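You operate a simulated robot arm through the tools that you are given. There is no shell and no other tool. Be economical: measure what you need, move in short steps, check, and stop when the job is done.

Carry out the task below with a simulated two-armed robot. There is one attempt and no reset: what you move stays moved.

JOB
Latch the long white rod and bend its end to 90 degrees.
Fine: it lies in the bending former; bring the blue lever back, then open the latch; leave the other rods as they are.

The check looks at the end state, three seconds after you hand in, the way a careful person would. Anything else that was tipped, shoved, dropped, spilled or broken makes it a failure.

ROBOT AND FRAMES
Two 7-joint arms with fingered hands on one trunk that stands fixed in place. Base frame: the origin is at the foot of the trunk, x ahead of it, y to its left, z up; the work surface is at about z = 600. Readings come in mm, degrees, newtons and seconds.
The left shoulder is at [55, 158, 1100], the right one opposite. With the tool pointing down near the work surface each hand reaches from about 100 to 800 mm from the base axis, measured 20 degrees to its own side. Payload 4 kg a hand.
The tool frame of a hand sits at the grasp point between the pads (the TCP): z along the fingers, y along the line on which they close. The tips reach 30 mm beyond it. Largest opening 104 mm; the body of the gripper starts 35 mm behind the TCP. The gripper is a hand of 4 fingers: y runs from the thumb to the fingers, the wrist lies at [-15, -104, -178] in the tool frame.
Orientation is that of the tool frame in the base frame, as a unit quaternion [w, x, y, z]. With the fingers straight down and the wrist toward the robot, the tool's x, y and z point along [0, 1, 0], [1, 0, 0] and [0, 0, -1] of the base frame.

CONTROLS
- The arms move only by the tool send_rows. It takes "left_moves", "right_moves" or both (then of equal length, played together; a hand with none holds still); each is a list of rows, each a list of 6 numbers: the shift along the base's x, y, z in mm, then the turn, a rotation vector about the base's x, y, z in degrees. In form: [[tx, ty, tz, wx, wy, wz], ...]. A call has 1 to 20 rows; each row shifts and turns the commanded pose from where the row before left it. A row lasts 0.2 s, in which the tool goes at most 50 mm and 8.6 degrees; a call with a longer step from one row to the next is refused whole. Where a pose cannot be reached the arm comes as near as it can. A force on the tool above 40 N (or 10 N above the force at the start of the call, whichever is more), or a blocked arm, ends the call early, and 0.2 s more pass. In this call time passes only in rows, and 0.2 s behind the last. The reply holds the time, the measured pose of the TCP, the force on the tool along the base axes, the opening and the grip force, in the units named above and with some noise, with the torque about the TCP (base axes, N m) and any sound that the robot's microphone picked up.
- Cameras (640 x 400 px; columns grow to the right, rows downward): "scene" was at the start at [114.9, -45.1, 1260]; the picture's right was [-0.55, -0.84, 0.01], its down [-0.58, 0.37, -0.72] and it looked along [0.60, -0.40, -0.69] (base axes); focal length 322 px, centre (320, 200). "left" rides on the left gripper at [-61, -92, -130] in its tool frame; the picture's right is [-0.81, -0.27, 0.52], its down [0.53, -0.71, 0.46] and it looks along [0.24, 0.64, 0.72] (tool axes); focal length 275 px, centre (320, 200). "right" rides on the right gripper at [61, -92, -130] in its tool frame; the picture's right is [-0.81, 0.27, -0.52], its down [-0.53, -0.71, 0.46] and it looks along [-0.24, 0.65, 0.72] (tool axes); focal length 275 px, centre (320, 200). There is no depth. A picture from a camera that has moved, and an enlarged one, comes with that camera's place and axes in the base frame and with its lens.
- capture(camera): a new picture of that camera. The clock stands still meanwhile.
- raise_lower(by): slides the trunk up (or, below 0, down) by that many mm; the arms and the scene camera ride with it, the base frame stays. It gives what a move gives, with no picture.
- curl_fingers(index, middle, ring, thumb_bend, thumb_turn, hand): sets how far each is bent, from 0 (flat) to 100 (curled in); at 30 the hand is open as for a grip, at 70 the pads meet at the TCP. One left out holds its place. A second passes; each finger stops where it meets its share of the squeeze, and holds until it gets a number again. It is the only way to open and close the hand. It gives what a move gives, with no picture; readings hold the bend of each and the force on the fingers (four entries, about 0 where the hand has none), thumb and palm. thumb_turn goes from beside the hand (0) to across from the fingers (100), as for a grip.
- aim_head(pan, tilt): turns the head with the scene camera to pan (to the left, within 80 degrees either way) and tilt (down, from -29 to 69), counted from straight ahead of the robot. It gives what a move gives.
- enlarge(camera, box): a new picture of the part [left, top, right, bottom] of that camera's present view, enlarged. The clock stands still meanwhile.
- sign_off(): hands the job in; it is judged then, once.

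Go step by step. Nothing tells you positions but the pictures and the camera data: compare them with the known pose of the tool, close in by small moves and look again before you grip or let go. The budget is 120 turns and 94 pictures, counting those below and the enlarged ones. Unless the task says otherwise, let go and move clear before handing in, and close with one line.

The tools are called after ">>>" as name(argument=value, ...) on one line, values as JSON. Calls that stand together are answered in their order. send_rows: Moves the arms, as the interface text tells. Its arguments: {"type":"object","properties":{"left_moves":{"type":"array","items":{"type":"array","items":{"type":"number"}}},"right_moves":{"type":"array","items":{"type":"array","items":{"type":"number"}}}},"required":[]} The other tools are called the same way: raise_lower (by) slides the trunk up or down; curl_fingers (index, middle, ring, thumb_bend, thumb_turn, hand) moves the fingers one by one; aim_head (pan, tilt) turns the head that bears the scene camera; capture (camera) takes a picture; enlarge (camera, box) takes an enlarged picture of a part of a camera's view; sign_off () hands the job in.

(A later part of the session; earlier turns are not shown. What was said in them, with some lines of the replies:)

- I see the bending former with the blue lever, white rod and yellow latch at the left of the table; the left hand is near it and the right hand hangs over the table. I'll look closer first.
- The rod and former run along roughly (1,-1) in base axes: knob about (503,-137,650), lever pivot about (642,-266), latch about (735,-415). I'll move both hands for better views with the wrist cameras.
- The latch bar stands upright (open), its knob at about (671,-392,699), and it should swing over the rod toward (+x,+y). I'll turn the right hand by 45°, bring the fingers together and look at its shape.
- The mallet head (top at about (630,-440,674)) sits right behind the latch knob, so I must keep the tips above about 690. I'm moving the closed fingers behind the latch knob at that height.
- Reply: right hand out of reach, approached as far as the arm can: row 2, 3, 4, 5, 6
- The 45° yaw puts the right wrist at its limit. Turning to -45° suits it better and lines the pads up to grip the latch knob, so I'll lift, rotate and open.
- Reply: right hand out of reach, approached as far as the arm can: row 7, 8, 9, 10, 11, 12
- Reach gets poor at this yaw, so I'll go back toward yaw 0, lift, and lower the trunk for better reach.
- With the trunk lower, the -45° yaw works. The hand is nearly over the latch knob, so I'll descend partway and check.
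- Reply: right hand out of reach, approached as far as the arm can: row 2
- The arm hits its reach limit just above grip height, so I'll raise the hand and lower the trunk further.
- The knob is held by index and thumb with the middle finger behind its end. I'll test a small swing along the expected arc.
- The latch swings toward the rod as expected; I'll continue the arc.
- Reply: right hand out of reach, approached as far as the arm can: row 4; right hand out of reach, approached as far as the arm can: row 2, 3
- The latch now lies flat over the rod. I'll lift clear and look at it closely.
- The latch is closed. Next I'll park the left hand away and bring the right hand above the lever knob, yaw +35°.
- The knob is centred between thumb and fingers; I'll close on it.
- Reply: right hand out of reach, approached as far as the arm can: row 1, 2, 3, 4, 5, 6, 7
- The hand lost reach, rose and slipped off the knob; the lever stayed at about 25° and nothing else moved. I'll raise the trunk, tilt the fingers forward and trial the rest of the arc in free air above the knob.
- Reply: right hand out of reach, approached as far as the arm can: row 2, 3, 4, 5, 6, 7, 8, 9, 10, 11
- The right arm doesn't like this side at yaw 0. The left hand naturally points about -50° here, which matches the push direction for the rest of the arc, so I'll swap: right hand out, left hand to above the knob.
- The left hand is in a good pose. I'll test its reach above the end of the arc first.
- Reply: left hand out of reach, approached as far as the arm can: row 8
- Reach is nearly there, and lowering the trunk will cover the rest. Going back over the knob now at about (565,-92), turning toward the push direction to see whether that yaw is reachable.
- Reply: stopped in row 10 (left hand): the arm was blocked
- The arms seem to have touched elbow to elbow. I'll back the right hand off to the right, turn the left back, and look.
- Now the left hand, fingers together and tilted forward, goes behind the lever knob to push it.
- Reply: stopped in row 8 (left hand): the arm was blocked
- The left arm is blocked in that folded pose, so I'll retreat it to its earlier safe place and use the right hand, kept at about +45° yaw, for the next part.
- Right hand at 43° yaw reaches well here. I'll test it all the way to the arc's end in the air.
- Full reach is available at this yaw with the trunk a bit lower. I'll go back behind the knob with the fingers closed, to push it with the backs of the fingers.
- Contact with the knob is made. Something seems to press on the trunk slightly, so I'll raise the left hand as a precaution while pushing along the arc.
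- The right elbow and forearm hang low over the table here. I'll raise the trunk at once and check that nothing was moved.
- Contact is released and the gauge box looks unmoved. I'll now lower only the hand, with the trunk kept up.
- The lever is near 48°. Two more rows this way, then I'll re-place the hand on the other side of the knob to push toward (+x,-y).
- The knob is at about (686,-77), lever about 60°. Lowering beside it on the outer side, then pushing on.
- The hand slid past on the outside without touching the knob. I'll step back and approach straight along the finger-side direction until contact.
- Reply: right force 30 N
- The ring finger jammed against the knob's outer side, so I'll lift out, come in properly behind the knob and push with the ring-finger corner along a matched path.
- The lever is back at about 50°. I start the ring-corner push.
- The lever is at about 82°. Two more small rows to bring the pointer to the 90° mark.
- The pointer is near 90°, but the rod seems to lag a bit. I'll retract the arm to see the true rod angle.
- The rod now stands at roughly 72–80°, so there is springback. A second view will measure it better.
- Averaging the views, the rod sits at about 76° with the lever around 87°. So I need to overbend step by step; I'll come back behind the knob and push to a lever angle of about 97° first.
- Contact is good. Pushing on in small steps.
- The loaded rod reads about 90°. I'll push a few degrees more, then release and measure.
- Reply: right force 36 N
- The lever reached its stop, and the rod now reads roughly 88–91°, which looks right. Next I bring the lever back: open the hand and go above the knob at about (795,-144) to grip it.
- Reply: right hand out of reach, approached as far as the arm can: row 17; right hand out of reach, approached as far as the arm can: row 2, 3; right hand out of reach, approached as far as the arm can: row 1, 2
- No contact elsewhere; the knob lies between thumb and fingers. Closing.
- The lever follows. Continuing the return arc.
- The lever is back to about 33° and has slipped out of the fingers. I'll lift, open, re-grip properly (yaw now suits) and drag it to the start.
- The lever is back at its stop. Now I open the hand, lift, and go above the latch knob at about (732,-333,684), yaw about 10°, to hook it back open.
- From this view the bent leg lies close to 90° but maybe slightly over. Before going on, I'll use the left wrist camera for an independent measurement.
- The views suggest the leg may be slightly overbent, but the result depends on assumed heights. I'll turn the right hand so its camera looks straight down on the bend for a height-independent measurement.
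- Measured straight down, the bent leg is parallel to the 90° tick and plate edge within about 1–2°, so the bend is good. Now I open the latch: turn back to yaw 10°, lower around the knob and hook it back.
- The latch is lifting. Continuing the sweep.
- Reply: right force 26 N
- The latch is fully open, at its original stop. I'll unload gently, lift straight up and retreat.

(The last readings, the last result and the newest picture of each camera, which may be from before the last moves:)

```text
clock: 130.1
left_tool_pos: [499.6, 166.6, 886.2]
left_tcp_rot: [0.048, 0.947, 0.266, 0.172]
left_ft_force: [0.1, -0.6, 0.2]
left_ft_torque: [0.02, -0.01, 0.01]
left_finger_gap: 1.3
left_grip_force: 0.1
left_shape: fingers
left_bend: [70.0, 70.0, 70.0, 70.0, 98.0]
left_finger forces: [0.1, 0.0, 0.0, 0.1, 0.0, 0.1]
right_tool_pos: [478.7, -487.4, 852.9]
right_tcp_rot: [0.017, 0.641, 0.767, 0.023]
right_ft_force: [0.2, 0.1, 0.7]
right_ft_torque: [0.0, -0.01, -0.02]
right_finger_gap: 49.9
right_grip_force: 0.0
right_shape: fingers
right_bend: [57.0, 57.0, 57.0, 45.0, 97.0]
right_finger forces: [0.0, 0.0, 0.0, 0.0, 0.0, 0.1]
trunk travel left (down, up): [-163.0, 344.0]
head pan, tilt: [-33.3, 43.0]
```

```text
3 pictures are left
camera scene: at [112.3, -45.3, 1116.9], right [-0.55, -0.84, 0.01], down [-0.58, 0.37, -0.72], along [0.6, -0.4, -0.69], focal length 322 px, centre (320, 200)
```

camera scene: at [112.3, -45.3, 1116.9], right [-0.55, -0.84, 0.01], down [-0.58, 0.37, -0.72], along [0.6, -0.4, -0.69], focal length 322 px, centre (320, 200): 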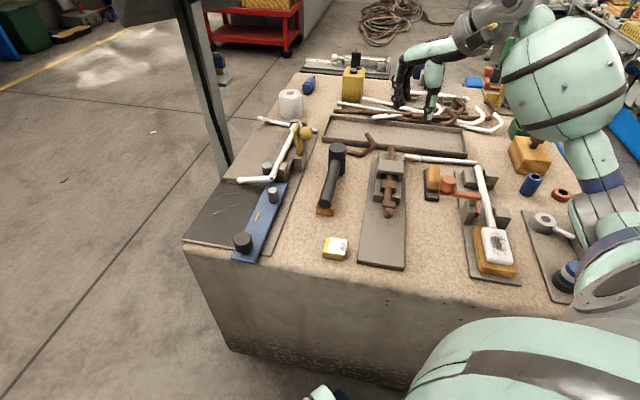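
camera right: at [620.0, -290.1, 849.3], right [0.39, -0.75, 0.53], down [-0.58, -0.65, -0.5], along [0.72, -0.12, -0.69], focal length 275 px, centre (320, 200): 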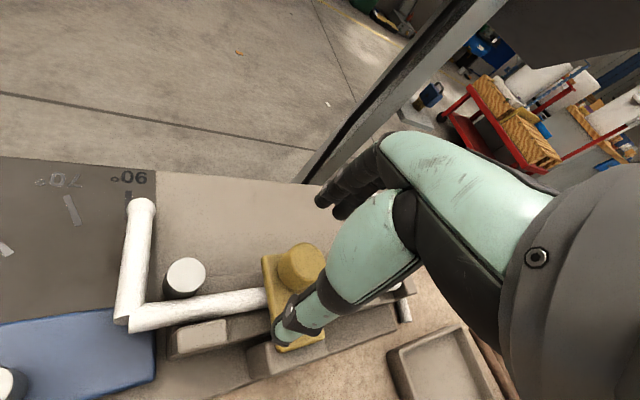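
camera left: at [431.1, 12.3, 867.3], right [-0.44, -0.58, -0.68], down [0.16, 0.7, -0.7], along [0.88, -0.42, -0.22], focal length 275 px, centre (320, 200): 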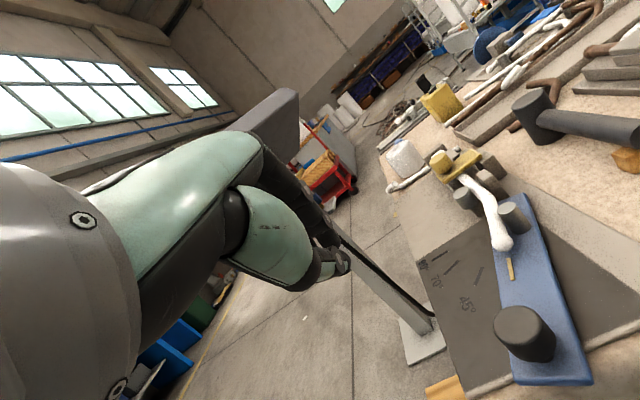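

>>> enlarge(camera="scene", box=[190, 100, 360, 260])

```text
2.50 times, centred on (275, 180) of scene
camera zoom: at [112.3, -45.3, 1116.9], right [-0.55, -0.84, 0.01], down [-0.58, 0.37, -0.72], along [0.6, -0.4, -0.69], focal length 804 px, centre (432, 250)
```

zoom: 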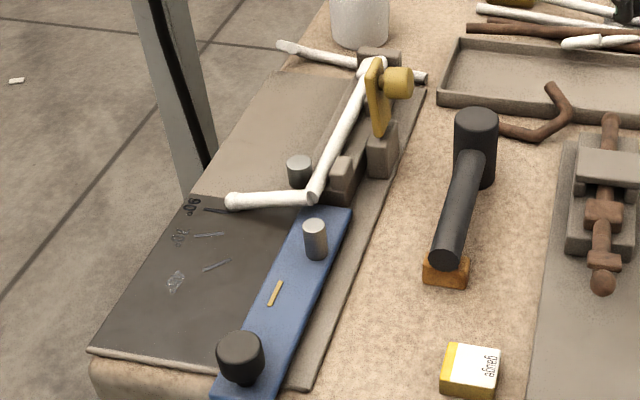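

The bent leg sits at about 90° by the 90° mark, within a degree or two. The lever is back at its stop, the latch is open, both hands are clear and nothing else looks disturbed, so I'm handing in.

>>> sign_off()

```text
The job is handed in.
```

The long white rod was latched and its end bent to about 90 degrees: 91 in a near-vertical view, though other camera views gave up to 95. The bent end also droops about 18 mm toward the plate. The blue lever is back at its stop, the latch is open, and no other rod or item looks moved in the final pictures.
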